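You operate a simulated robot arm through the tools that you are given. There is no shell and no other tool. Be economical: measure what you need, move in short steps, check, and stop when the job is done.

You run a simulated two-armed robot. Do the job below in one go: nothing can be reset, and whatever is moved stays where it is left.

Task
Take the slim meter on the number twelve table patch and put it away on the top of the workbench. Stack the test block labelled "3 mA" from the right bench table on top of the test block that says "7 mA". Put the red cube from the right bench table on the number forty-one table patch. Pull the hall door open. The order is free.
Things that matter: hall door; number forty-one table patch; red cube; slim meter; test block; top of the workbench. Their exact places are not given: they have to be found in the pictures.

Only the result counts: the job must be done as asked and must still hold three seconds after the hand-in. Knocking over, shifting, dropping, spilling or breaking anything else fails it.

Robot
Two 7-joint arms with vacuum grippers on one trunk, on a base that drives. Base frame: it is fixed to the floor where the robot stands at the start and does not move with it; the origin is under the middle of the robot, x ahead of it, y to its left, z up. Lengths are in cm, angles in degrees, forces in N, time in s.
The left shoulder is at the start at [7, 17.4, 102.9], the right one opposite. With the tool pointing down near the work surface each hand reaches from about 30 to 80 cm from the robot's upright axis, wherever it stands, measured 20 degrees to its own side. Places, roughly: hall door [90, -500, 90]; number forty-one table patch (29x18 cm) [46, -210, 66]; red cube [50, -125, 75]; slim meter [50, 0, 75]; test block [50, -125, 75]; top of the workbench [-230, 400, 80]. Payload 3.5 kg a hand.
Tool frame (each hand has its own): the origin (TCP) lies in the middle of the cups' lips, and z points out of the cups. The gripper has 2 cups of 3.2 cm across, covering 3.2 by 8 cm (tool x, y); the bellows give 1 cm. With the vacuum on, a cup seals on a smooth face that it is pressed against (1 to 4 N); it does not hold porous or soft things. The pull reaches 76 N.
Orientation is that of the tool frame in the base frame, as a unit quaternion [w, x, y, z]. With the cups facing straight down, the tool's x points along the base's -x, its y along +y and its z along -z.

Tools
- The arms move only by the tool move_arm. It takes "left_moves", "right_moves" or both (then of equal length, played together; a hand with none holds still); each is a list of rows, each a list of 3 entries, a list of its own where there are three numbers: the turn, a rotation vector about the base's x, y, z in degrees, then the shift along the base's x, y, z in cm, then the vacuum: 1 switches it on, 0 off. In form: [[[ax, ay, az], [dx, dy, dz], valve], ...]. A call has 1 to 8 rows; each row shifts and turns the commanded pose from where the row before left it. A row lasts 0.2 s, in which the tool goes at most 5 cm and 8.6 degrees; a call with a longer step from one row to the next is refused whole, and so is a gripper value outside its range. A pose out of reach is approached as far as the arm can. The call stops where the force on the tool passes 40 N (or 10 N more than at its start, if that is more) or the arm is blocked; 0.2 s more then pass. The pull builds up within a second once a cup has sealed. Time passes only in rows, and 0.2 s behind the last, so rows that do not move give it time. The reply holds the time, the measured pose of the TCP, the force on the tool along the base axes and the pull of the vacuum, in the units named above and with some noise, with the torque about the TCP (base axes, N m) and any sound that the robot's microphone picked up, and new pictures: "views" is both (left out), scene, wrist or none (wrist: the cameras of the hands that moved).
- Cameras (640 x 400 px; columns grow to the right, rows downward): "scene" is now at [12.19, -3.9, 133.13]; the picture's right is [-0.49, -0.87, -0.00], its down [-0.64, 0.36, -0.68] and it looks along [0.59, -0.33, -0.73] (base axes); focal length 261 px, centre (320, 200). "left" rides on the left gripper at [7.4, -1.9, -11] in its tool frame; the picture's right is [0.25, 0.97, 0.00], its down [-0.77, 0.20, -0.60] and it looks along [-0.58, 0.15, 0.80] (tool axes); focal length 218 px, centre (320, 200). "right" rides on the right gripper at [7.4, 1.9, -11] in its tool frame; the picture's right is [-0.25, 0.97, 0.00], its down [-0.77, -0.20, -0.60] and it looks along [-0.58, -0.15, 0.80] (tool axes); focal length 218 px, centre (320, 200).
- lift_body(by): slides the trunk up (or, below 0, down) by that many cm; the arms and the scene camera ride with it, the base frame stays. It gives what a move gives, with no picture.
- roll_base(legs): drives the robot by 1 to 6 legs, each [ahead, turn to the left] in cm and degrees, along the robot's own axes; the way and the turn of a leg run together, so that a leg with both is an arc; at most 150 cm and 180 degrees a leg. The arms and the cameras ride along, it lands a little off, and it stops where it bumps. It gives what a move gives, and a new picture of the scene camera.
- pan_tilt(pan, tilt): turns the head with the scene camera to pan (to the left, within 86 degrees either way) and tilt (down, from -29 to 69), counted from straight ahead of the robot. It gives what a move gives, and a new picture of the scene camera.
- locate(camera, pixels): for up to 12 pixels [column, row] of the newest picture of that camera ("zoom" is the newest enlarged one), the place [x, y, z] in the base frame of the surface seen there, good to about 0.2 cm. No time passes.
- inspect(camera, box): a new picture of the part [left, top, right, bottom] of that camera's present view, enlarged. No time passes.
- job_done(): hands the job in; it is judged then, once.

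Keep the steps short. Do not move on a guess: measure, check each grasp and each placing, and mend mistakes. In all there are 110 turns and 260 pictures (those below and enlarged ones count). Leave the vacuum off and the arms clear of the work at the hand-in unless told otherwise, and finish with a single line.

The tools are called after ">>>" as name(argument=value, ...) on one line, values as JSON. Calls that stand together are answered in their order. move_arm: Moves the arms, as the interface text tells. Its arguments: {"type":"object","properties":{"left_moves":{"type":"array"},"right_moves":{"type":"array"},"views":{"type":"string","enum":["both","scene","wrist","none"]}},"required":[]} The other tools are called the same way: lift_body (by) slides the trunk up or down; roll_base (legs) drives the base; pan_tilt (pan, tilt) turns the head that bears the scene camera; locate (camera, pixels) gives the place of the surface under pixels of a picture; inspect (camera, box) takes an enlarged picture of a part of a camera's view; job_done () hands the job in.

At the start:

```text
clock: 0.0
left_position: [45.36, -7.26, 90.67]
left_ee_rot: [-0.001, 0.0, 1.0, 0.0]
left_wrist_force: [-1.1, 0.4, 0.3]
left_torque: [-0.02, 0.02, -0.02]
left_pull: 0.1
right_position: [34.4, -45.16, 101.28]
right_ee_rot: [-0.001, 0.0, 1.0, 0.0]
right_wrist_force: [-0.1, 0.3, 0.5]
right_torque: [0.03, -0.01, 0.01]
right_pull: 0.0
trunk travel left (down, up): [-52.5, 31.5]
robot x, y, heading: [-0.25, 0.07, -0.1]
head pan, tilt: [-29.0, 47.3]
```

scene: 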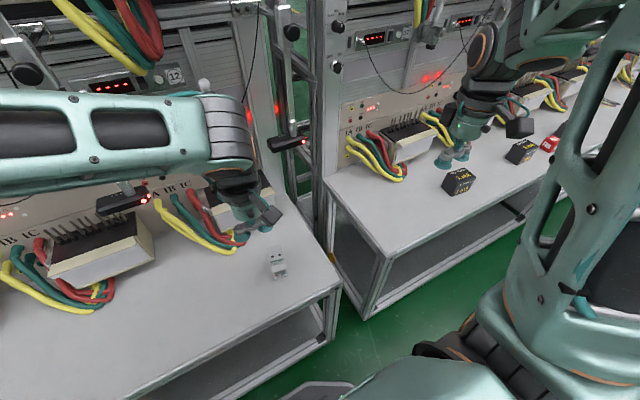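
right: 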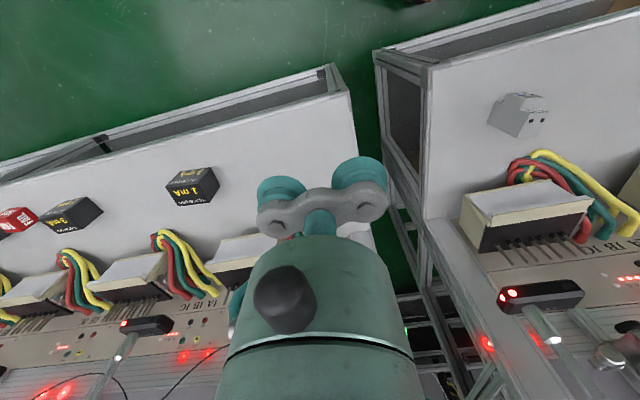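
left: 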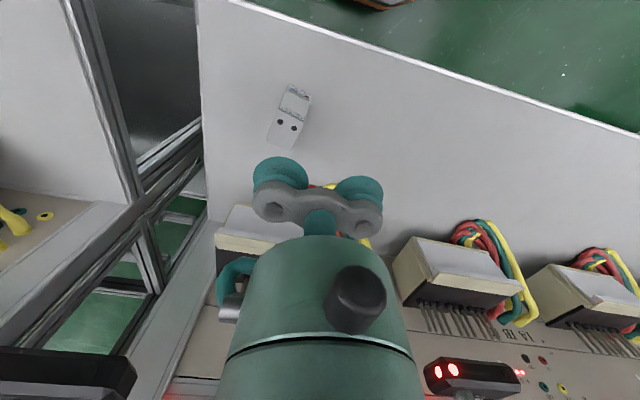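

I see a small white meter at scene (278,262) on the bench marked 12, and dark labelled blocks on the next bench. I zoom in on both and measure them.

>>> inspect(camera="left", box=[220, 60, 380, 160])

>>> inspect(camera="scene", box=[420, 110, 580, 210])

>>> locate(camera="left", pixels=[[296, 100], [285, 127], [290, 86], [310, 94], [268, 142], [292, 148], [302, 120], [280, 112], [260, 120], [340, 130]])

>>> locate(camera="scene", pixels=[[458, 177], [520, 147], [551, 143], [480, 200], [270, 250], [280, 270]])

```text
4.00 times, centred on (300, 110) of left
```

zoom: 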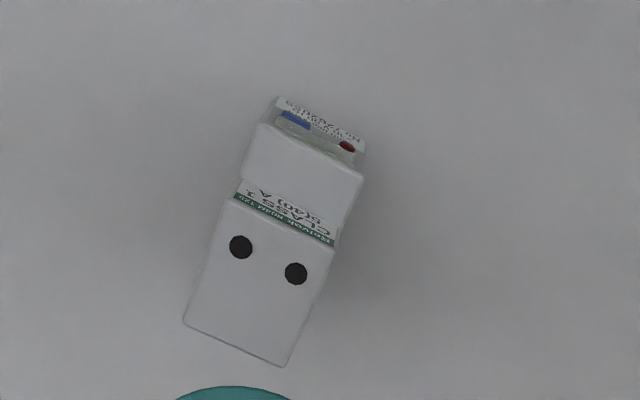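

```text
4.00 times, centred on (500, 160) of scene
```

zoom: 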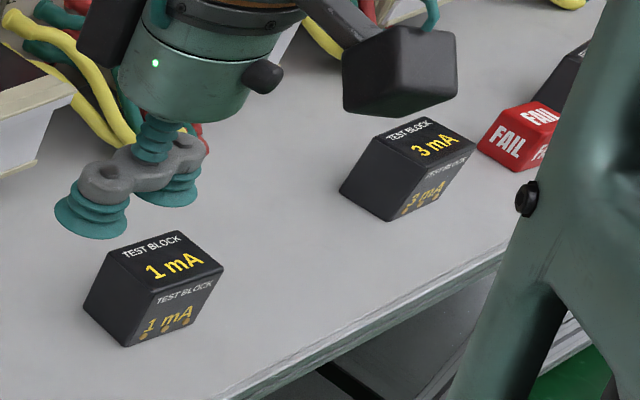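

```text
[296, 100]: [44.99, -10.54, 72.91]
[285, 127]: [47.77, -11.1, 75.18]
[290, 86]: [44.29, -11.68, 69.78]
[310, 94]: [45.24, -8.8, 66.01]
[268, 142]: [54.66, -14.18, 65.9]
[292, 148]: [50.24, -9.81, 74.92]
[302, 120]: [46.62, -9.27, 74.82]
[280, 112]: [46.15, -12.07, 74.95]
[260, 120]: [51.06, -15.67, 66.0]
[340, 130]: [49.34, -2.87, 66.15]
```

```text
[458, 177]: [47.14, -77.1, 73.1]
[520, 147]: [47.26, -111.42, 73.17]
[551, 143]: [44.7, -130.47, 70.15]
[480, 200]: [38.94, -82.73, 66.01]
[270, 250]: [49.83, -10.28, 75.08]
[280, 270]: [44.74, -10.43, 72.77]
```

The meter's top face is at z≈75. I zoom on it again to get the exact corners of its faces and check the number label of the patch.

>>> inspect(camera="left", box=[252, 75, 332, 160])

>>> inspect(camera="scene", box=[210, 190, 350, 300])

>>> locate(camera="left", pixels=[[277, 111], [302, 121], [291, 150], [267, 140], [286, 92], [309, 102], [282, 106], [303, 115], [280, 131], [273, 125], [296, 132], [160, 50]])

>>> locate(camera="scene", pixels=[[174, 76], [330, 290], [240, 350], [270, 252], [282, 250], [272, 262]])

```text
4.71 times, centred on (292, 118) of left
```

zoom: 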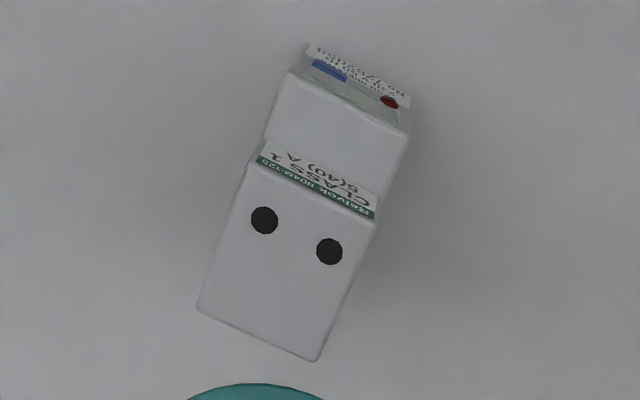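

```text
3.64 times, centred on (280, 245) of scene
```

zoom: 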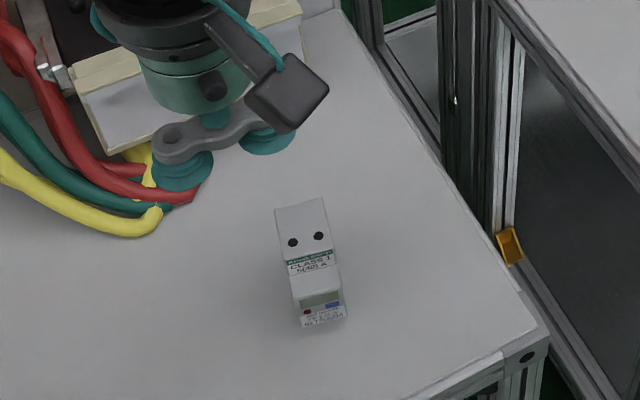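

```text
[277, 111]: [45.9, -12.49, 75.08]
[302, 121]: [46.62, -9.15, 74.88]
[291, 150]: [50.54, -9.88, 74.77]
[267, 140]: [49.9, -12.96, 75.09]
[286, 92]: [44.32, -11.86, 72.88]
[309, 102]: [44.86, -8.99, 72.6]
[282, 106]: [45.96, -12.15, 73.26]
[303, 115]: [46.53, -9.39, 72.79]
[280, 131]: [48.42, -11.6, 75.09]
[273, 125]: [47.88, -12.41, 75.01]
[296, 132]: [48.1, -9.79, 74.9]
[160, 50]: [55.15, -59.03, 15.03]
```

```text
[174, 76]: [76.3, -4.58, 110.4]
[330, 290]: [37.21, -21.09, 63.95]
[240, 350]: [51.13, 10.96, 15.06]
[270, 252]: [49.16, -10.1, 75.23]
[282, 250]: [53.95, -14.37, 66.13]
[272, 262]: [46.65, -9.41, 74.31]
```

The meter's upper face is centred at about (48.2, -11.1, 75), roughly 3.5 x 4.1 cm, so it has room for one cup. I put the left hand's -y cup over it (TCP at y -8.7) and stop 3 cm above.

>>> move_arm(left_moves=[[[0, 0, 0], [2.84, -1.44, 0], 0], [[0, 0, 0], [0, 0, -4.5], 0], [[0, 0, 0], [0, 0, -4.5], 0], [[0, 0, 0], [0, 0, -3.5], 0], [[0, 0, 0], [0, 0, 0], 0]], views="both")

```text
clock: 1.2
left_position: [48.08, -8.69, 78.17]
left_ee_rot: [0.0, 0.0, 1.0, 0.0]
left_wrist_force: [-0.4, 0.5, -0.2]
left_torque: [0.01, -0.01, -0.05]
left_pull: 0.1
right_position: [34.4, -45.1, 101.3]
right_ee_rot: [0.0, 0.0, 1.0, 0.0]
right_wrist_force: [0.7, 0.4, -1.2]
right_torque: [0.0, 0.02, 0.0]
right_pull: 0.1
trunk travel left (down, up): [-52.5, 31.5]
robot x, y, heading: [-0.11, -0.12, -0.2]
head pan, tilt: [-29.0, 47.3]
```

scene: 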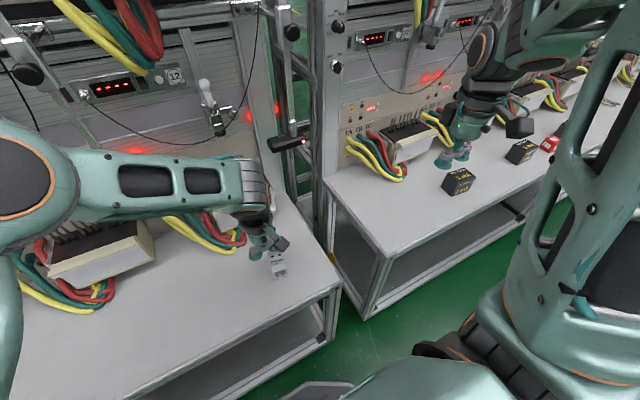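
left: 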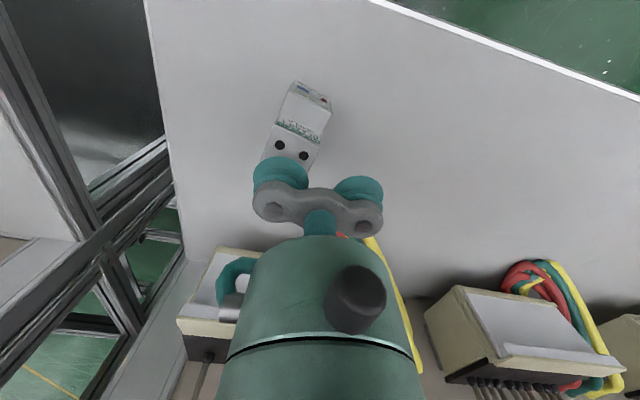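

The cup sits in line with the meter's top. I go down slowly with the vacuum on to press lightly.

>>> move_arm(left_moves=[[[0, 0, 0], [0.1, 0, -2.2], 1], [[0, 0, 0], [0, 0, -0.7], 1], [[0, 0, 0], [0, 0, -0.4], 1], [[0, 0, 0], [0, 0, -0.2], 1], [[0, 0, 0], [0, 0, 0], 1], [[0, 0, 0], [0, 0, 0], 1], [[0, 0, 0], [0, 0, 0], 1]], views="wrist")

```text
clock: 2.8
left_position: [48.17, -8.74, 74.72]
left_ee_rot: [0.002, 0.0, 1.0, 0.0]
left_wrist_force: [4.9, 1.6, 24.1]
left_torque: [-1.21, 0.02, 0.06]
left_pull: 38.0
right_position: [34.26, -45.18, 101.43]
right_ee_rot: [0.001, 0.0, 1.0, 0.0]
right_wrist_force: [-1.0, -0.6, 0.2]
right_torque: [-0.01, -0.03, 0.0]
right_pull: 0.0
trunk travel left (down, up): [-52.5, 31.5]
robot x, y, heading: [0.06, 0.28, 0.3]
head pan, tilt: [-29.0, 47.3]
```

left: 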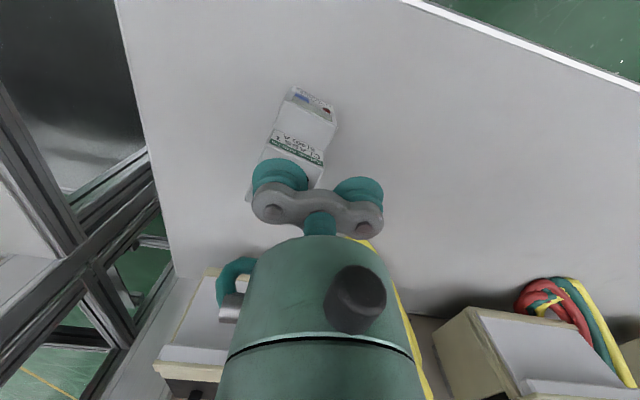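

Pull is 38 N, so one cup has sealed. I lift straight up.

>>> move_arm(left_moves=[[[0, 0, 0], [0, 0, 1], 1], [[0, 0, 0], [0, 0, 3], 1], [[0, 0, 0], [0, 0, 4], 1], [[0, 0, 0], [0, 0, 4], 1], [[0, 0, 0], [0, 0, 4], 1], [[0, 0, 0], [0, 0, 0], 1]], views="both")

```text
clock: 4.2
left_position: [48.17, -8.81, 90.78]
left_ee_rot: [-0.001, 0.0, 1.0, 0.0]
left_wrist_force: [-0.3, 0.7, -0.8]
left_torque: [-0.87, -0.01, 0.02]
left_pull: 37.1
right_position: [34.52, -45.24, 101.25]
right_ee_rot: [0.001, 0.0, 1.0, 0.0]
right_wrist_force: [-0.2, 0.0, 0.0]
right_torque: [0.01, -0.01, -0.02]
right_pull: 0.2
trunk travel left (down, up): [-52.5, 31.5]
robot x, y, heading: [0.06, 0.08, -0.3]
head pan, tilt: [-29.0, 47.3]
```

scene: 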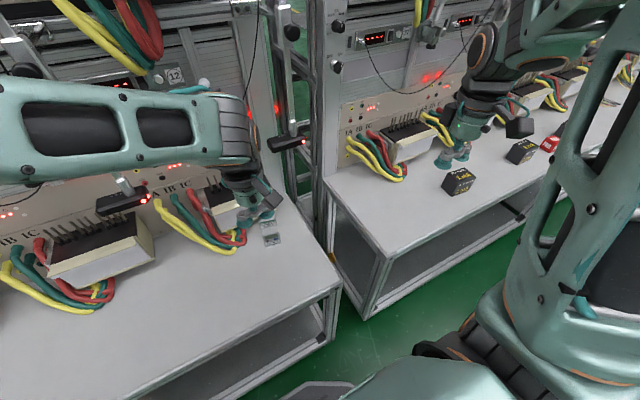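
left: 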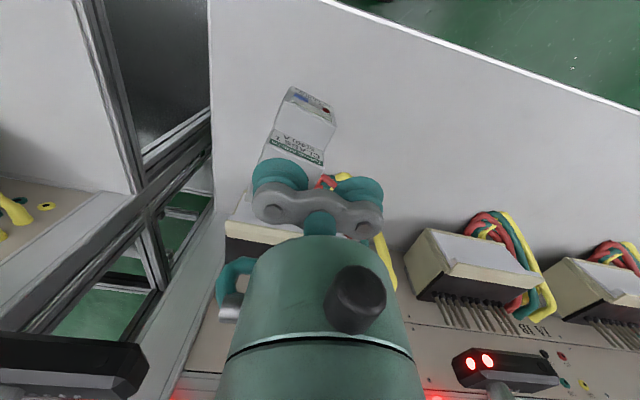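

The meter is held. I draw the left hand up and in, and turn the head left to see the way to the workbench.

>>> move_arm(left_moves=[[[0, 0, 0], [-2, 2, 3], 1], [[0, 0, 0], [-2, 3, 3], 1], [[0, 0, 0], [-2, 3, 3], 1], [[0, 0, 0], [-2, 3, 2], 1], [[0, 0, 0], [-2, 3, 0], 1], [[0, 0, 0], [-1, 3, 0], 1], [[0, 0, 0], [0, 0, 0], 1]], views="none")

>>> pan_tilt(pan=80, tilt=15)

>>> pan_tilt(pan=-80, tilt=15)

```text
clock: 5.8
left_position: [37.21, 8.17, 101.6]
left_ee_rot: [0.0, 0.0, 1.0, 0.0]
left_wrist_force: [0.5, 0.1, -1.1]
left_torque: [-0.85, 0.0, 0.0]
left_pull: 37.7
right_position: [34.44, -45.1, 101.27]
right_ee_rot: [-0.001, 0.001, 1.0, 0.0]
right_wrist_force: [0.3, 0.7, -0.3]
right_torque: [0.01, 0.02, 0.04]
right_pull: 0.0
trunk travel left (down, up): [-52.5, 31.5]
robot x, y, heading: [-0.02, 0.03, -0.1]
head pan, tilt: [-29.0, 47.3]
```

```text
clock: 7.7
left_position: [37.23, 8.31, 101.61]
left_ee_rot: [0.0, 0.0, 1.0, 0.0]
left_wrist_force: [-1.0, 0.6, -0.6]
left_torque: [-0.87, -0.01, 0.0]
left_pull: 37.8
right_position: [34.33, -45.14, 101.36]
right_ee_rot: [0.0, -0.001, 1.0, 0.001]
right_wrist_force: [0.0, -0.3, -0.2]
right_torque: [0.02, 0.0, 0.0]
right_pull: 0.0
trunk travel left (down, up): [-52.5, 31.5]
robot x, y, heading: [0.21, -0.1, 0.2]
head pan, tilt: [80.0, 15.0]
```

scene: 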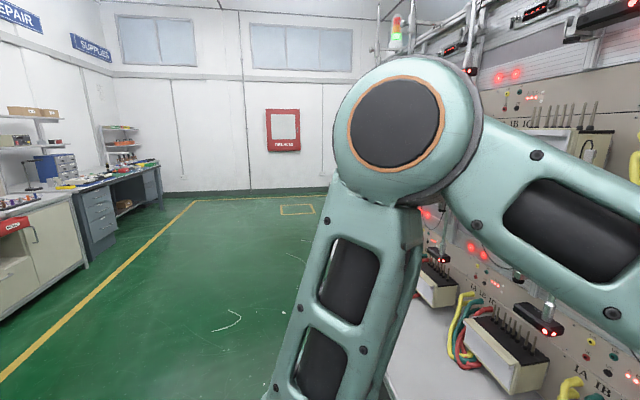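

```text
clock: 10.1
left_position: [37.21, 8.37, 101.49]
left_ee_rot: [0.0, 0.001, 1.0, 0.0]
left_wrist_force: [0.4, 0.2, -1.5]
left_torque: [-0.87, 0.03, 0.0]
left_pull: 37.8
right_position: [34.37, -45.19, 101.36]
right_ee_rot: [0.0, 0.001, 1.0, 0.0]
right_wrist_force: [-0.1, -0.1, 1.0]
right_torque: [-0.03, 0.02, 0.0]
right_pull: 0.0
trunk travel left (down, up): [-52.5, 31.5]
robot x, y, heading: [-0.34, -0.09, 0.3]
head pan, tilt: [-80.0, 15.0]
```

scene: 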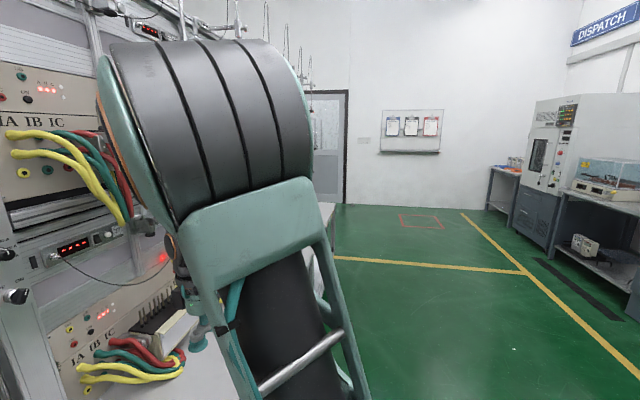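

The room is open: the blue-topped bench on the left (SUPPLIES) is toward [-230,400], and the hall door is at the right end. I back away, turn left, then drive up along +y with a look straight ahead.

>>> pan_tilt(pan=30, tilt=20)

>>> roll_base(legs=[[-45, 0], [0, 90], [120, 0], [100, 0]])

```text
clock: 12.0
left_position: [37.33, 8.28, 101.62]
left_ee_rot: [0.0, -0.001, 1.0, 0.0]
left_wrist_force: [0.0, 0.0, -1.2]
left_torque: [-0.91, 0.01, 0.04]
left_pull: 38.0
right_position: [34.38, -45.22, 101.4]
right_ee_rot: [0.0, 0.0, 1.0, 0.0]
right_wrist_force: [0.0, 0.1, 0.0]
right_torque: [0.01, -0.01, 0.02]
right_pull: 0.0
trunk travel left (down, up): [-52.5, 31.5]
robot x, y, heading: [0.13, -0.28, 0.0]
head pan, tilt: [30.0, 20.0]
```

scene: 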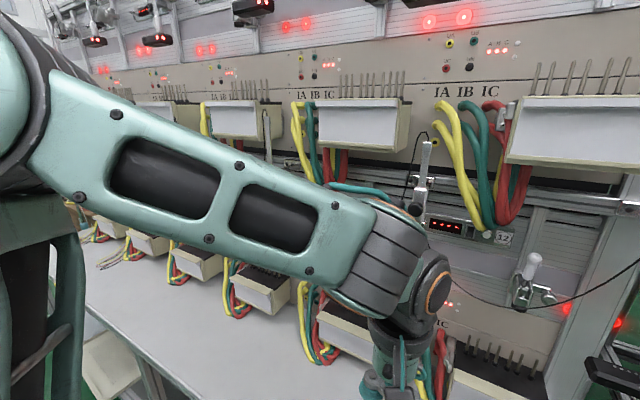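

```text
clock: 29.0
left_position: [-55.38, 257.35, 101.58]
left_ee_rot: [0.0, 0.71, -0.704, 0.001]
left_wrist_force: [0.2, -0.1, -1.2]
left_torque: [-0.02, -0.86, -0.01]
left_pull: 37.9
right_position: [-1.85, 254.79, 101.38]
right_ee_rot: [0.001, 0.71, -0.705, 0.0]
right_wrist_force: [0.2, 0.0, -0.6]
right_torque: [0.02, -0.04, -0.02]
right_pull: 0.1
trunk travel left (down, up): [-52.5, 31.5]
robot x, y, heading: [-46.83, 219.64, 90.4]
head pan, tilt: [30.0, 20.0]
```

scene: 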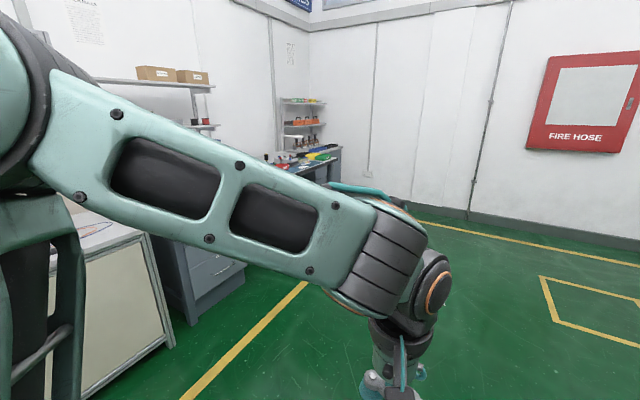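

The left forearm blocks the view. I turn the base further left and look to the right side, past the arm.

>>> roll_base(legs=[[0, 75]])

>>> pan_tilt(pan=-35, tilt=20)

```text
clock: 32.7
left_position: [-85.05, 221.02, 101.69]
left_ee_rot: [0.0, 0.993, -0.121, 0.0]
left_wrist_force: [0.2, 0.3, -2.4]
left_torque: [0.83, -0.21, -0.01]
left_pull: 37.7
right_position: [-69.43, 272.22, 101.49]
right_ee_rot: [0.0, 0.993, -0.122, 0.0]
right_wrist_force: [-0.1, 0.3, 1.3]
right_torque: [0.02, -0.01, 0.03]
right_pull: 0.0
trunk travel left (down, up): [-52.5, 31.5]
robot x, y, heading: [-46.84, 220.67, 166.1]
head pan, tilt: [30.0, 20.0]
```

scene: 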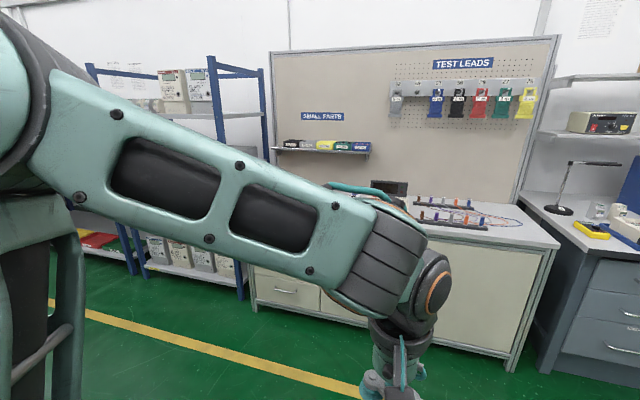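

```text
clock: 34.0
left_position: [-85.0, 221.07, 101.59]
left_ee_rot: [-0.001, 0.993, -0.121, 0.0]
left_wrist_force: [0.3, 0.2, -0.9]
left_torque: [0.84, -0.21, 0.01]
left_pull: 37.6
right_position: [-69.34, 272.2, 101.46]
right_ee_rot: [0.001, 0.993, -0.121, 0.0]
right_wrist_force: [0.4, 0.2, -0.9]
right_torque: [0.0, 0.04, -0.01]
right_pull: 0.1
trunk travel left (down, up): [-52.5, 31.5]
robot x, y, heading: [-46.83, 220.41, 166.3]
head pan, tilt: [-35.0, 20.0]
```

scene: 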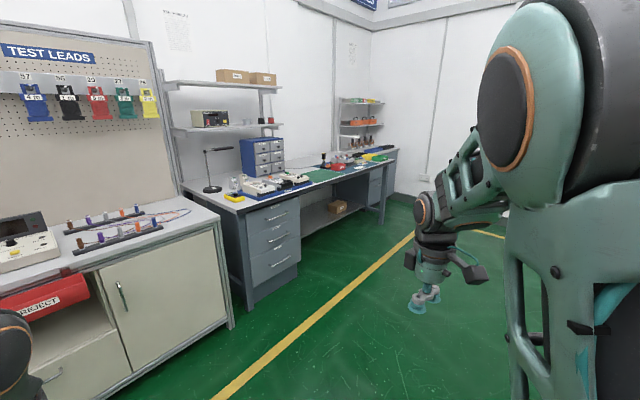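

The grey-blue bench with drawers, lamp and green mat fits [-230,400,80]. I measure its surface and zoom for free space.

>>> locate(camera="scene", pixels=[[240, 206], [300, 185], [338, 177], [380, 163], [322, 174], [220, 195], [290, 205], [150, 215], [232, 200], [345, 182], [395, 152], [310, 193]])

>>> inspect(camera="scene", box=[190, 130, 410, 260])

```text
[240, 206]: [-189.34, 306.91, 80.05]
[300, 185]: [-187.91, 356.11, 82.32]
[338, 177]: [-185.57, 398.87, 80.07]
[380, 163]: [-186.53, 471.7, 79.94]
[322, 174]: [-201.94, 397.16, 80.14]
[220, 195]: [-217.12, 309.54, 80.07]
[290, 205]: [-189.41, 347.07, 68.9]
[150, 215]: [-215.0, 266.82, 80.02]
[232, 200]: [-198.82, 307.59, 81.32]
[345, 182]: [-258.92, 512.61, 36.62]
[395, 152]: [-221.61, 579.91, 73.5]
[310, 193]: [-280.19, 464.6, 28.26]
```

```text
2.91 times, centred on (300, 195) of scene
```

zoom: 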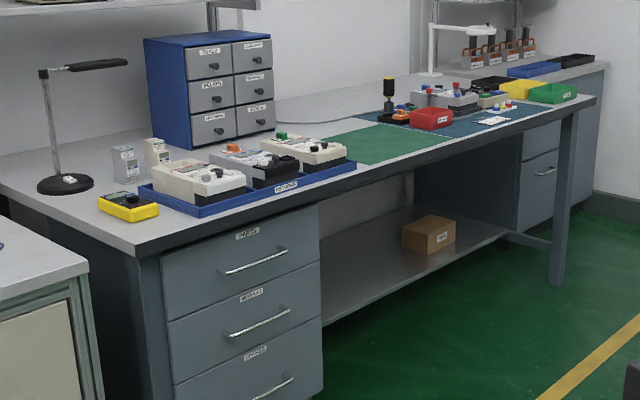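

The bench top is z=80, its front edge x≈-185, y≈300 to 490. I drive to a stand in front of its middle, facing it, and look down.

>>> roll_base(legs=[[0, -76], [140, 0], [50, 0], [0, 90], [40, 0]])

>>> pan_tilt(pan=0, tilt=30)

```text
clock: 52.8
left_position: [-126.12, 403.35, 101.61]
left_ee_rot: [0.0, 1.0, -0.002, 0.0]
left_wrist_force: [-0.1, 0.0, -0.9]
left_torque: [0.86, 0.0, -0.01]
left_pull: 37.5
right_position: [-123.01, 456.72, 101.36]
right_ee_rot: [0.0, 1.0, -0.001, 0.0]
right_wrist_force: [0.0, 0.0, -0.2]
right_torque: [0.02, 0.01, 0.01]
right_pull: 0.1
trunk travel left (down, up): [-52.5, 31.5]
robot x, y, heading: [-89.05, 411.61, 179.6]
head pan, tilt: [-35.0, 20.0]
```

scene: 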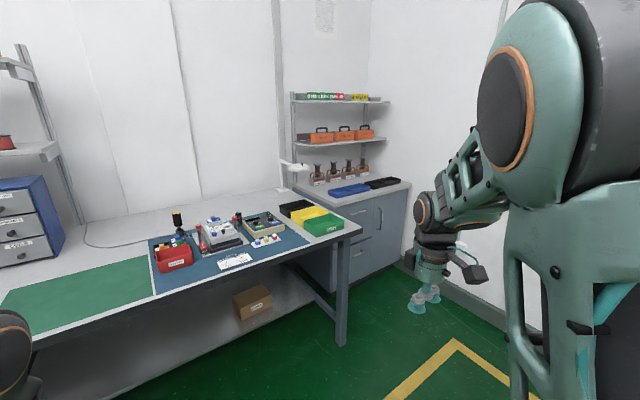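

```text
clock: 53.8
left_position: [-126.23, 403.28, 101.64]
left_ee_rot: [-0.001, 1.0, -0.002, 0.0]
left_wrist_force: [-0.6, 0.4, -0.9]
left_torque: [0.88, 0.03, 0.01]
left_pull: 37.6
right_position: [-123.18, 456.79, 101.37]
right_ee_rot: [-0.001, 1.0, -0.002, 0.0]
right_wrist_force: [-0.9, 0.3, -0.4]
right_torque: [0.03, -0.02, -0.03]
right_pull: 0.1
trunk travel left (down, up): [-52.5, 31.5]
robot x, y, heading: [-88.75, 411.57, 179.8]
head pan, tilt: [0.0, 30.0]
```

scene: 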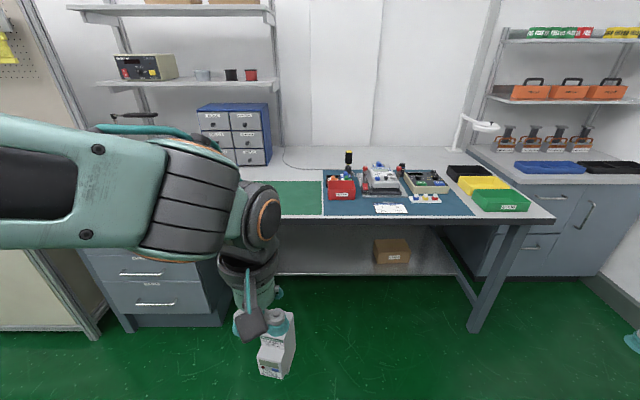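

>>> locate(camera="scene", pixels=[[300, 185], [320, 183], [300, 213], [320, 214], [300, 170], [322, 170], [300, 176], [310, 200], [335, 162], [300, 219], [284, 212], [400, 160]])

>>> inspect(camera="scene", box=[220, 130, 440, 250])

```text
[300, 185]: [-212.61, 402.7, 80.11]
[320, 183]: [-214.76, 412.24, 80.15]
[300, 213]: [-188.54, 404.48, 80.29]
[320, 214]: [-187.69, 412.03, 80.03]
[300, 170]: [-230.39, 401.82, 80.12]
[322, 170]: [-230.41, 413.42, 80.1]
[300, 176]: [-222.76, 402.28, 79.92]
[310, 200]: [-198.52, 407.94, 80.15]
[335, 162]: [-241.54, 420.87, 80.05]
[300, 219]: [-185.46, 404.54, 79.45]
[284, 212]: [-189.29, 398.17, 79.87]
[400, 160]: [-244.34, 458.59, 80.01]
```

```text
2.91 times, centred on (330, 190) of scene
```

zoom: 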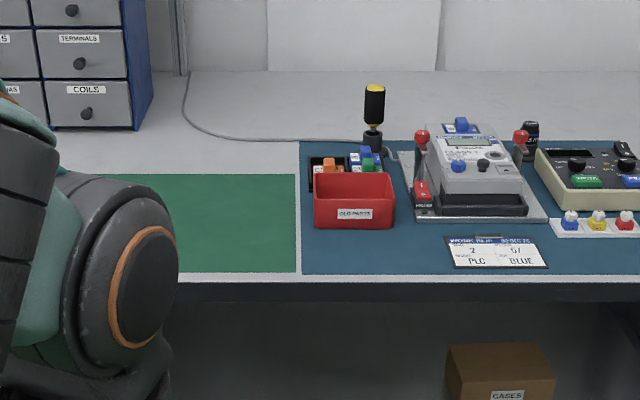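

The mat lies flush (z≈80) and is empty around x=-200, y=396. I drive 45 cm closer; the meter's bottom (≈92) clears the top.

>>> roll_base(legs=[[45, 0]])

>>> pan_tilt(pan=0, tilt=45)

```text
clock: 56.5
left_position: [-170.77, 403.1, 101.67]
left_ee_rot: [0.0, 1.0, 0.001, -0.001]
left_wrist_force: [-0.7, 0.3, -1.7]
left_torque: [0.87, 0.0, 0.0]
left_pull: 37.4
right_position: [-167.89, 456.7, 101.43]
right_ee_rot: [0.0, 1.0, 0.0, 0.001]
right_wrist_force: [-0.2, -1.1, -0.2]
right_torque: [0.02, -0.01, -0.01]
right_pull: 0.0
trunk travel left (down, up): [-52.5, 31.5]
robot x, y, heading: [-133.73, 411.56, -179.9]
head pan, tilt: [0.0, 30.0]
```

scene: 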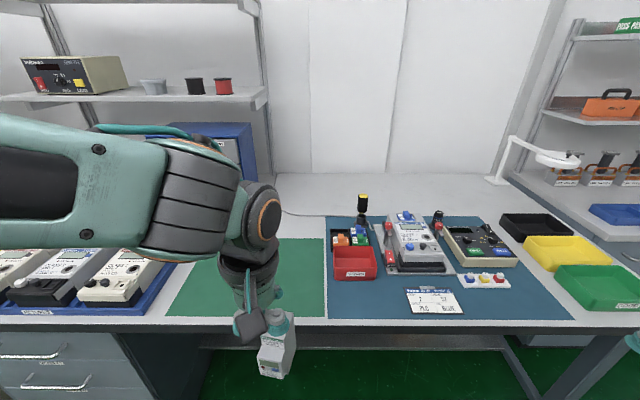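

```text
clock: 57.2
left_position: [-170.76, 403.22, 101.68]
left_ee_rot: [0.0, 1.0, 0.0, 0.001]
left_wrist_force: [-0.3, -0.5, -2.2]
left_torque: [0.9, -0.01, -0.01]
left_pull: 37.5
right_position: [-167.88, 456.63, 101.33]
right_ee_rot: [0.0, 1.0, 0.0, 0.0]
right_wrist_force: [0.5, 1.0, -0.4]
right_torque: [0.02, -0.01, 0.02]
right_pull: 0.1
trunk travel left (down, up): [-52.5, 31.5]
robot x, y, heading: [-133.51, 411.48, -179.8]
head pan, tilt: [0.0, 45.0]
```

scene: 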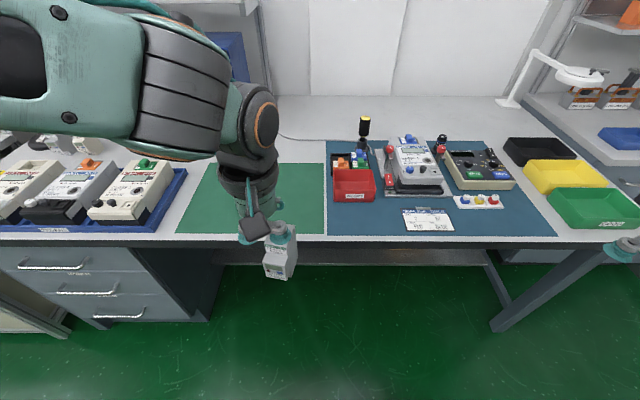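

I carry the meter over the middle of the empty mat (TCP to about x=-200, y=395), keeping height.

>>> move_arm(left_moves=[[[0, 0, 0], [-4, -1, 0], 1], [[0, 0, 0], [-4.5, -1, 0], 1], [[0, 0, 0], [-4.5, -1, 0], 1], [[0, 0, 0], [-4.5, -1, 0], 1], [[0, 0, 0], [-4.5, -1, 0], 1], [[0, 0, 0], [-4, -1, 0], 1], [[0, 0, 0], [-3, -1, 0], 1], [[0, 0, 0], [0, 0, 0], 1]], views="both")

```text
clock: 59.0
left_position: [-199.68, 396.1, 101.72]
left_ee_rot: [0.0, 1.0, 0.0, 0.0]
left_wrist_force: [0.5, -0.3, -1.5]
left_torque: [0.85, 0.01, 0.0]
left_pull: 37.7
right_position: [-167.89, 456.7, 101.4]
right_ee_rot: [0.0, 1.0, 0.0, -0.001]
right_wrist_force: [-0.2, 0.1, 0.2]
right_torque: [-0.05, 0.01, -0.02]
right_pull: 0.1
trunk travel left (down, up): [-52.5, 31.5]
robot x, y, heading: [-133.49, 411.44, -180.1]
head pan, tilt: [0.0, 45.0]
```

scene: 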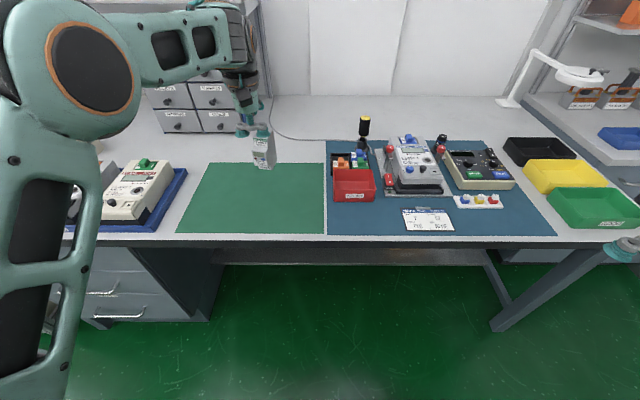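
left: 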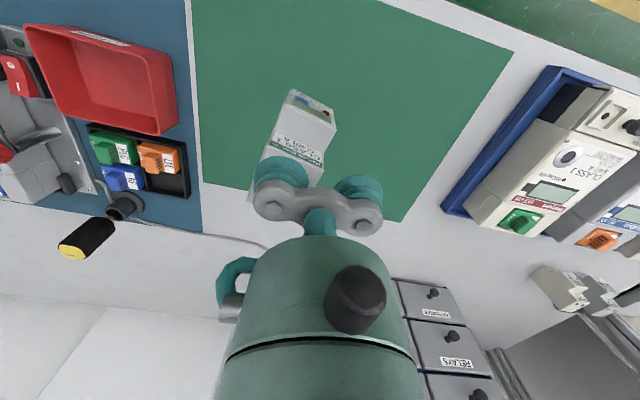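

The spot below is clear. I lower to just above the top; touch-down is expected at TCP z≈89.1.

>>> move_arm(left_moves=[[[0, 0, 0], [0, -1, -4], 1], [[0, 0, 0], [0, 0, -4], 1], [[0, 0, 0], [0, 0, -3], 1], [[0, 0, 0], [0, 0, -0.8], 1], [[0, 0, 0], [0, 0, -0.4], 1], [[0, 0, 0], [0, 0, -0.3], 1], [[0, 0, 0], [0, 0, 0], 1]], views="both")

```text
clock: 60.6
left_position: [-199.76, 395.09, 89.21]
left_ee_rot: [0.0, 1.0, 0.0, 0.001]
left_wrist_force: [0.2, 0.0, -2.1]
left_torque: [0.91, 0.02, -0.03]
left_pull: 37.5
right_position: [-167.94, 456.8, 101.3]
right_ee_rot: [0.0, 1.0, 0.001, 0.001]
right_wrist_force: [0.1, 0.2, -0.1]
right_torque: [-0.02, -0.01, -0.01]
right_pull: 0.0
trunk travel left (down, up): [-52.5, 31.5]
robot x, y, heading: [-133.43, 411.52, -180.3]
head pan, tilt: [0.0, 45.0]
```

scene: 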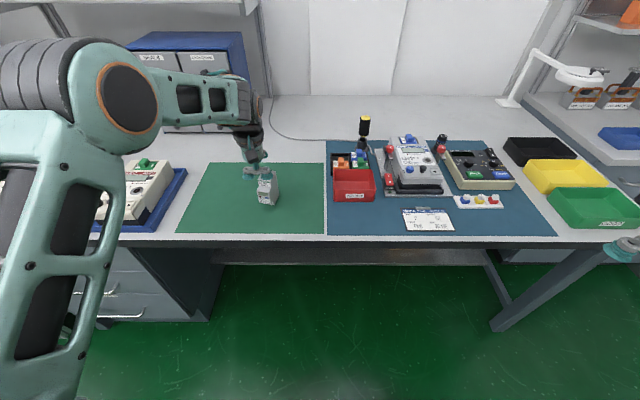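
left: 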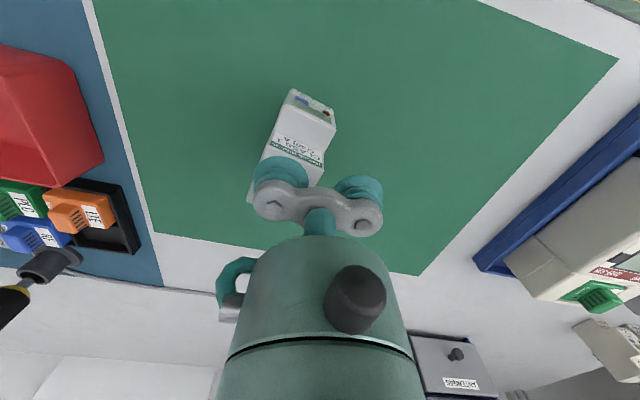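

No contact yet. I go down in fine steps.

>>> move_arm(left_moves=[[[0, 0, 0], [0, 0, -0.2], 1], [[0, 0, 0], [0, 0, -0.2], 1], [[0, 0, 0], [0, 0, -0.1], 1], [[0, 0, 0], [0, 0, 0], 1]], views="none")

```text
clock: 61.6
left_position: [-199.69, 395.0, 88.96]
left_ee_rot: [0.0, 1.0, 0.001, -0.002]
left_wrist_force: [-5.4, -3.0, 20.7]
left_torque: [1.25, 0.1, 0.08]
left_pull: 37.8
right_position: [-167.73, 456.78, 101.46]
right_ee_rot: [-0.001, 1.0, 0.0, -0.001]
right_wrist_force: [0.1, 0.8, -0.4]
right_torque: [0.02, -0.02, 0.03]
right_pull: 0.0
trunk travel left (down, up): [-52.5, 31.5]
robot x, y, heading: [-133.63, 411.54, -180.2]
head pan, tilt: [0.0, 45.0]
```

Contact (20 N up). I release, wait, and rise straight.

>>> move_arm(left_moves=[[[0, 0, 0], [0, 0, 0.2], 0], [[0, 0, 0], [0, 0, 0], 0], [[0, 0, 0], [0, 0, 0], 0], [[0, 0, 0], [0, 0, 0], 0], [[0, 0, 0], [0, 0, 1], 0], [[0, 0, 0], [0, 0, 3], 0], [[0, 0, 0], [0, 0, 4], 0], [[0, 0, 0], [0, 0, 4], 0]], views="both")

```text
clock: 63.5
left_position: [-199.62, 395.16, 100.93]
left_ee_rot: [0.0, 1.0, 0.0, 0.0]
left_wrist_force: [-0.4, -0.3, -0.3]
left_torque: [-0.01, 0.0, 0.02]
left_pull: 0.1
right_position: [-167.86, 456.7, 101.43]
right_ee_rot: [0.0, 1.0, -0.001, -0.001]
right_wrist_force: [0.7, 0.1, -0.1]
right_torque: [0.04, -0.02, -0.01]
right_pull: 0.1
trunk travel left (down, up): [-52.5, 31.5]
robot x, y, heading: [-133.38, 411.5, -180.1]
head pan, tilt: [0.0, 45.0]
```

scene: 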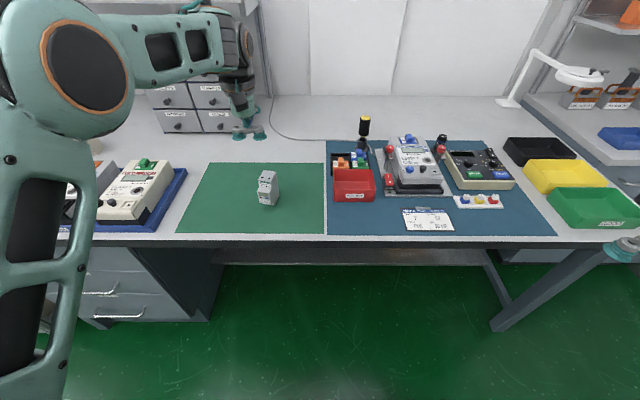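
left: 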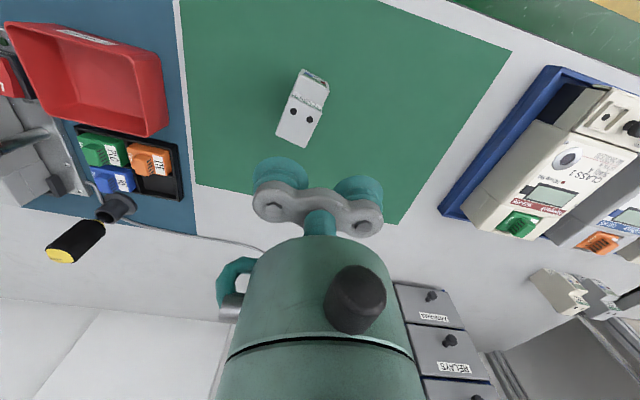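

The meter stands upright on the bench. I draw the left arm back, then drive back to the test benches.

>>> move_arm(left_moves=[[[0, 0, 0], [4, 0, 2], 0], [[0, 0, 0], [4.5, 1, 0], 0], [[0, 0, 0], [4.5, 1, 0], 0], [[0, 0, 0], [4.5, 0, 0], 0], [[0, 0, 0], [4.5, 0, 0], 0], [[0, 0, 0], [4, 0, 0], 0], [[0, 0, 0], [3, 0, 0], 0]], views="none")

>>> roll_base(legs=[[-85, 0], [0, 90], [150, 0], [150, 0], [150, 0], [70, 0]])

```text
clock: 65.0
left_position: [-170.66, 397.17, 102.99]
left_ee_rot: [0.001, 1.0, 0.0, -0.001]
left_wrist_force: [0.6, 0.6, -0.1]
left_torque: [0.0, -0.02, 0.04]
left_pull: 0.0
right_position: [-167.87, 456.75, 101.48]
right_ee_rot: [0.0, 1.0, 0.001, -0.001]
right_wrist_force: [0.9, 0.6, 0.7]
right_torque: [-0.02, 0.04, -0.03]
right_pull: 0.0
trunk travel left (down, up): [-52.5, 31.5]
robot x, y, heading: [-133.52, 411.49, -180.1]
head pan, tilt: [0.0, 45.0]
```

```text
clock: 98.0
left_position: [-34.05, -146.7, 102.86]
left_ee_rot: [0.0, 0.71, 0.704, 0.001]
left_wrist_force: [-1.2, -0.4, -0.1]
left_torque: [0.03, 0.0, -0.01]
left_pull: 0.1
right_position: [-93.47, -143.45, 101.44]
right_ee_rot: [-0.001, 0.709, 0.705, -0.001]
right_wrist_force: [0.2, -0.3, 0.2]
right_torque: [-0.03, 0.03, 0.03]
right_pull: 0.1
trunk travel left (down, up): [-52.5, 31.5]
robot x, y, heading: [-48.12, -109.23, -90.5]
head pan, tilt: [0.0, 45.0]
```

scene: 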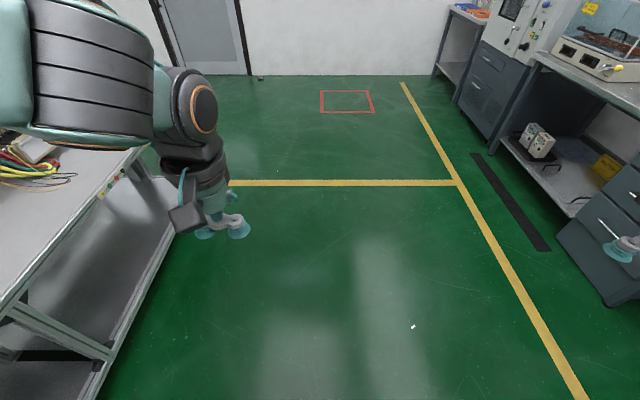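

I turn to face the bench and look down at the blocks.

>>> roll_base(legs=[[0, 90.5], [10, 0]])

>>> pan_tilt(pan=-15, tilt=35)

```text
clock: 103.0
left_position: [-0.91, -94.8, 102.89]
left_ee_rot: [0.0, -0.001, 1.0, 0.0]
left_wrist_force: [-1.2, 0.7, -0.7]
left_torque: [-0.01, 0.04, 0.03]
left_pull: 0.1
right_position: [-3.59, -154.41, 101.33]
right_ee_rot: [0.0, -0.001, 1.0, 0.0]
right_wrist_force: [1.1, 0.0, -0.5]
right_torque: [-0.01, -0.02, 0.0]
right_pull: 0.0
trunk travel left (down, up): [-52.5, 31.5]
robot x, y, heading: [-37.83, -109.68, 0.2]
head pan, tilt: [0.0, 45.0]
```

scene: 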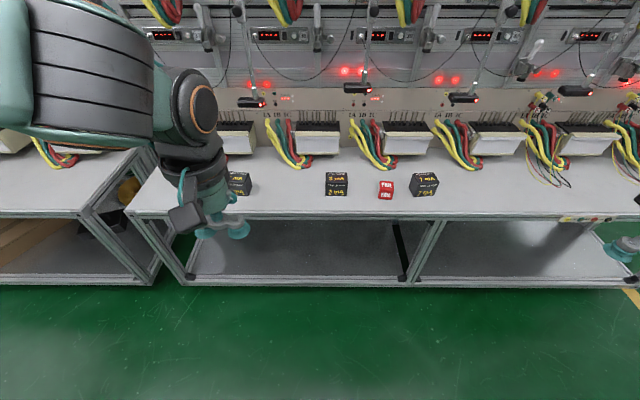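

```text
clock: 103.8
left_position: [-0.89, -94.84, 103.03]
left_ee_rot: [0.0, -0.002, 1.0, 0.0]
left_wrist_force: [-0.1, -0.7, -0.7]
left_torque: [0.0, 0.0, 0.0]
left_pull: 0.0
right_position: [-3.68, -154.42, 101.41]
right_ee_rot: [0.001, 0.0, 1.0, 0.0]
right_wrist_force: [-0.7, -0.3, 0.0]
right_torque: [0.02, -0.01, 0.02]
right_pull: 0.0
trunk travel left (down, up): [-52.5, 31.5]
robot x, y, heading: [-38.36, -109.13, 0.2]
head pan, tilt: [-15.0, 35.0]
```

scene: 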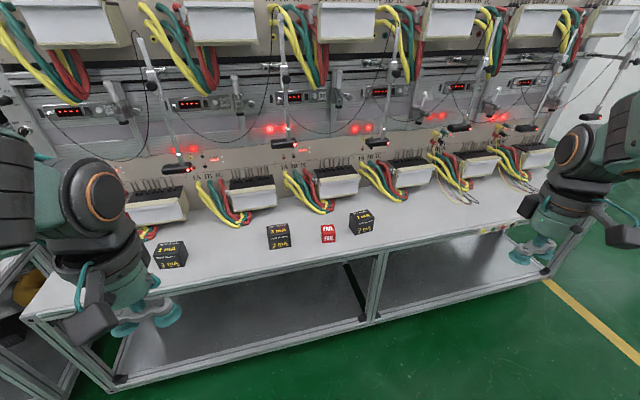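

>>> inspect(camera="scene", box=[130, 190, 400, 290])

>>> inspect(camera="scene", box=[250, 195, 390, 260])

>>> locate(camera="scene", pixels=[[267, 227], [286, 224], [288, 236], [268, 238], [349, 213], [366, 209], [374, 219], [355, 225], [328, 228], [328, 238], [170, 250], [280, 250]])

```text
2.37 times, centred on (265, 240) of scene
```

zoom: 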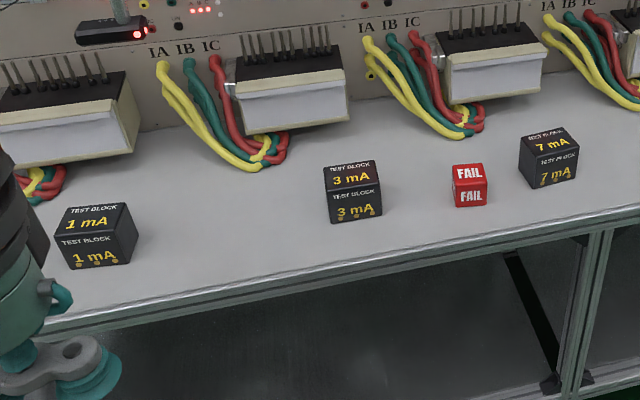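

```text
4.57 times, centred on (320, 228) of scene
```

zoom: 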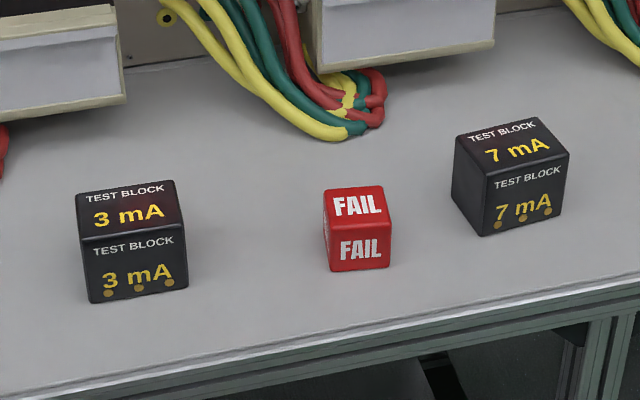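

```text
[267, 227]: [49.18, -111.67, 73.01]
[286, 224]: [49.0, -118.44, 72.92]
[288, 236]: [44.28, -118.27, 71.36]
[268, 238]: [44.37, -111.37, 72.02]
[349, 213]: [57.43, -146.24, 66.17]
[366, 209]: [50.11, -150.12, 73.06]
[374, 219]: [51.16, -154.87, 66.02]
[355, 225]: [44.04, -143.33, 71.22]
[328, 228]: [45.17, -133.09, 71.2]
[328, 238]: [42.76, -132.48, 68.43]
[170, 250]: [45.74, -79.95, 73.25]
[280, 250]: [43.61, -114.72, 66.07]
```

The blocks: 3 mA at about (47.5,-115), FAIL red cube (45,-132), 7 mA (~48,-148); tops at 73. I drive ahead 38 cm and look down with the head.

>>> roll_base(legs=[[38, 0]])

>>> pan_tilt(pan=-20, tilt=50)

```text
clock: 106.2
left_position: [37.1, -94.88, 102.91]
left_ee_rot: [0.001, 0.0, 1.0, 0.0]
left_wrist_force: [-0.4, -1.0, -0.7]
left_torque: [0.01, 0.0, -0.02]
left_pull: 0.1
right_position: [34.53, -154.4, 101.38]
right_ee_rot: [0.001, 0.0, 1.0, 0.001]
right_wrist_force: [-0.6, 0.7, 0.7]
right_torque: [-0.03, 0.06, -0.02]
right_pull: 0.0
trunk travel left (down, up): [-52.5, 31.5]
robot x, y, heading: [-0.06, -109.29, 0.0]
head pan, tilt: [-15.0, 35.0]
```

scene: 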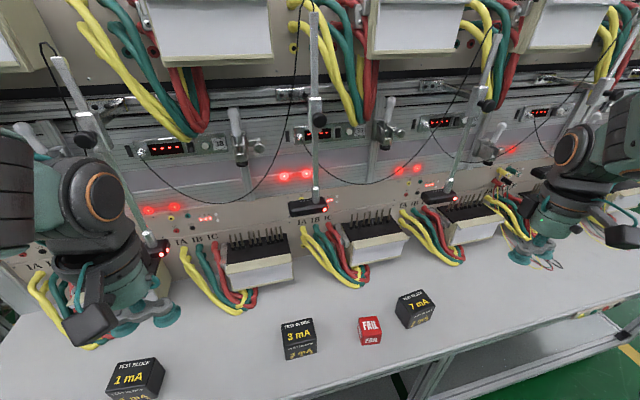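

```text
clock: 107.0
left_position: [37.17, -94.82, 102.91]
left_ee_rot: [0.0, 0.0, 1.0, 0.0]
left_wrist_force: [-0.8, 0.4, 0.4]
left_torque: [-0.01, -0.01, -0.01]
left_pull: 0.1
right_position: [34.45, -154.46, 101.46]
right_ee_rot: [0.001, 0.001, 1.0, 0.001]
right_wrist_force: [0.0, -0.2, -0.3]
right_torque: [-0.01, -0.02, -0.01]
right_pull: 0.1
trunk travel left (down, up): [-52.5, 31.5]
robot x, y, heading: [0.31, -109.01, 0.1]
head pan, tilt: [-20.0, 50.0]
```

scene: 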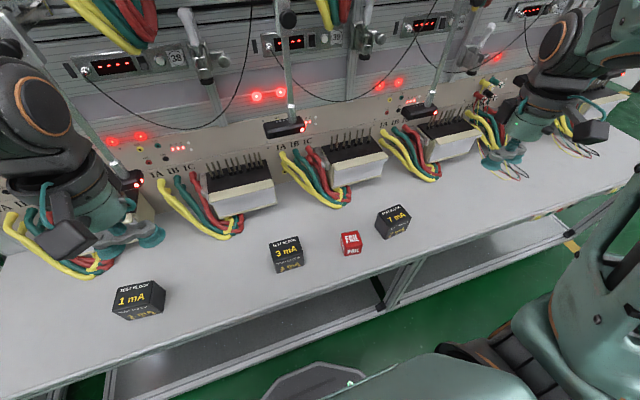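

>>> inspect(camera="scene", box=[255, 195, 425, 280])

```text
3.76 times, centred on (340, 238) of scene
```

zoom: 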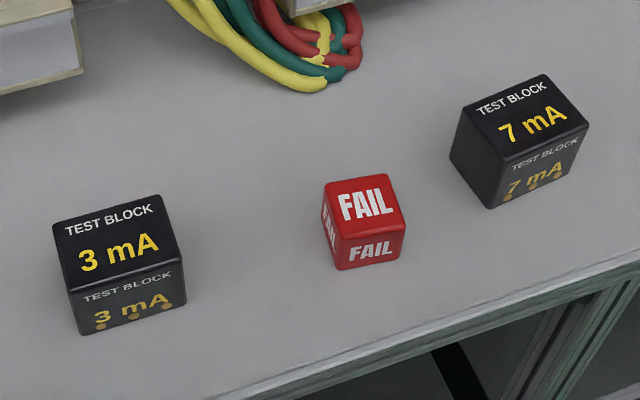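

I measure the top-face corners of the three blocks.

>>> locate(camera="zoom", pixels=[[58, 227], [158, 201], [179, 254], [73, 286], [468, 110], [546, 80], [583, 122], [507, 156], [329, 189], [384, 179], [399, 218], [339, 229]])

```text
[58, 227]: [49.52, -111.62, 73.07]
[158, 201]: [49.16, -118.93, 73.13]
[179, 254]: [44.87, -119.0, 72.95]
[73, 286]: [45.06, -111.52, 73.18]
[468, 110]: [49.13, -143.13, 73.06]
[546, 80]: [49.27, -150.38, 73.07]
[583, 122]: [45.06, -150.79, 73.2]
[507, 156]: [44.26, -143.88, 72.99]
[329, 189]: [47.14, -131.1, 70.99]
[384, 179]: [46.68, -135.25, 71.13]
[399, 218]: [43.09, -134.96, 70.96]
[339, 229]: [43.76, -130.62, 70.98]
```

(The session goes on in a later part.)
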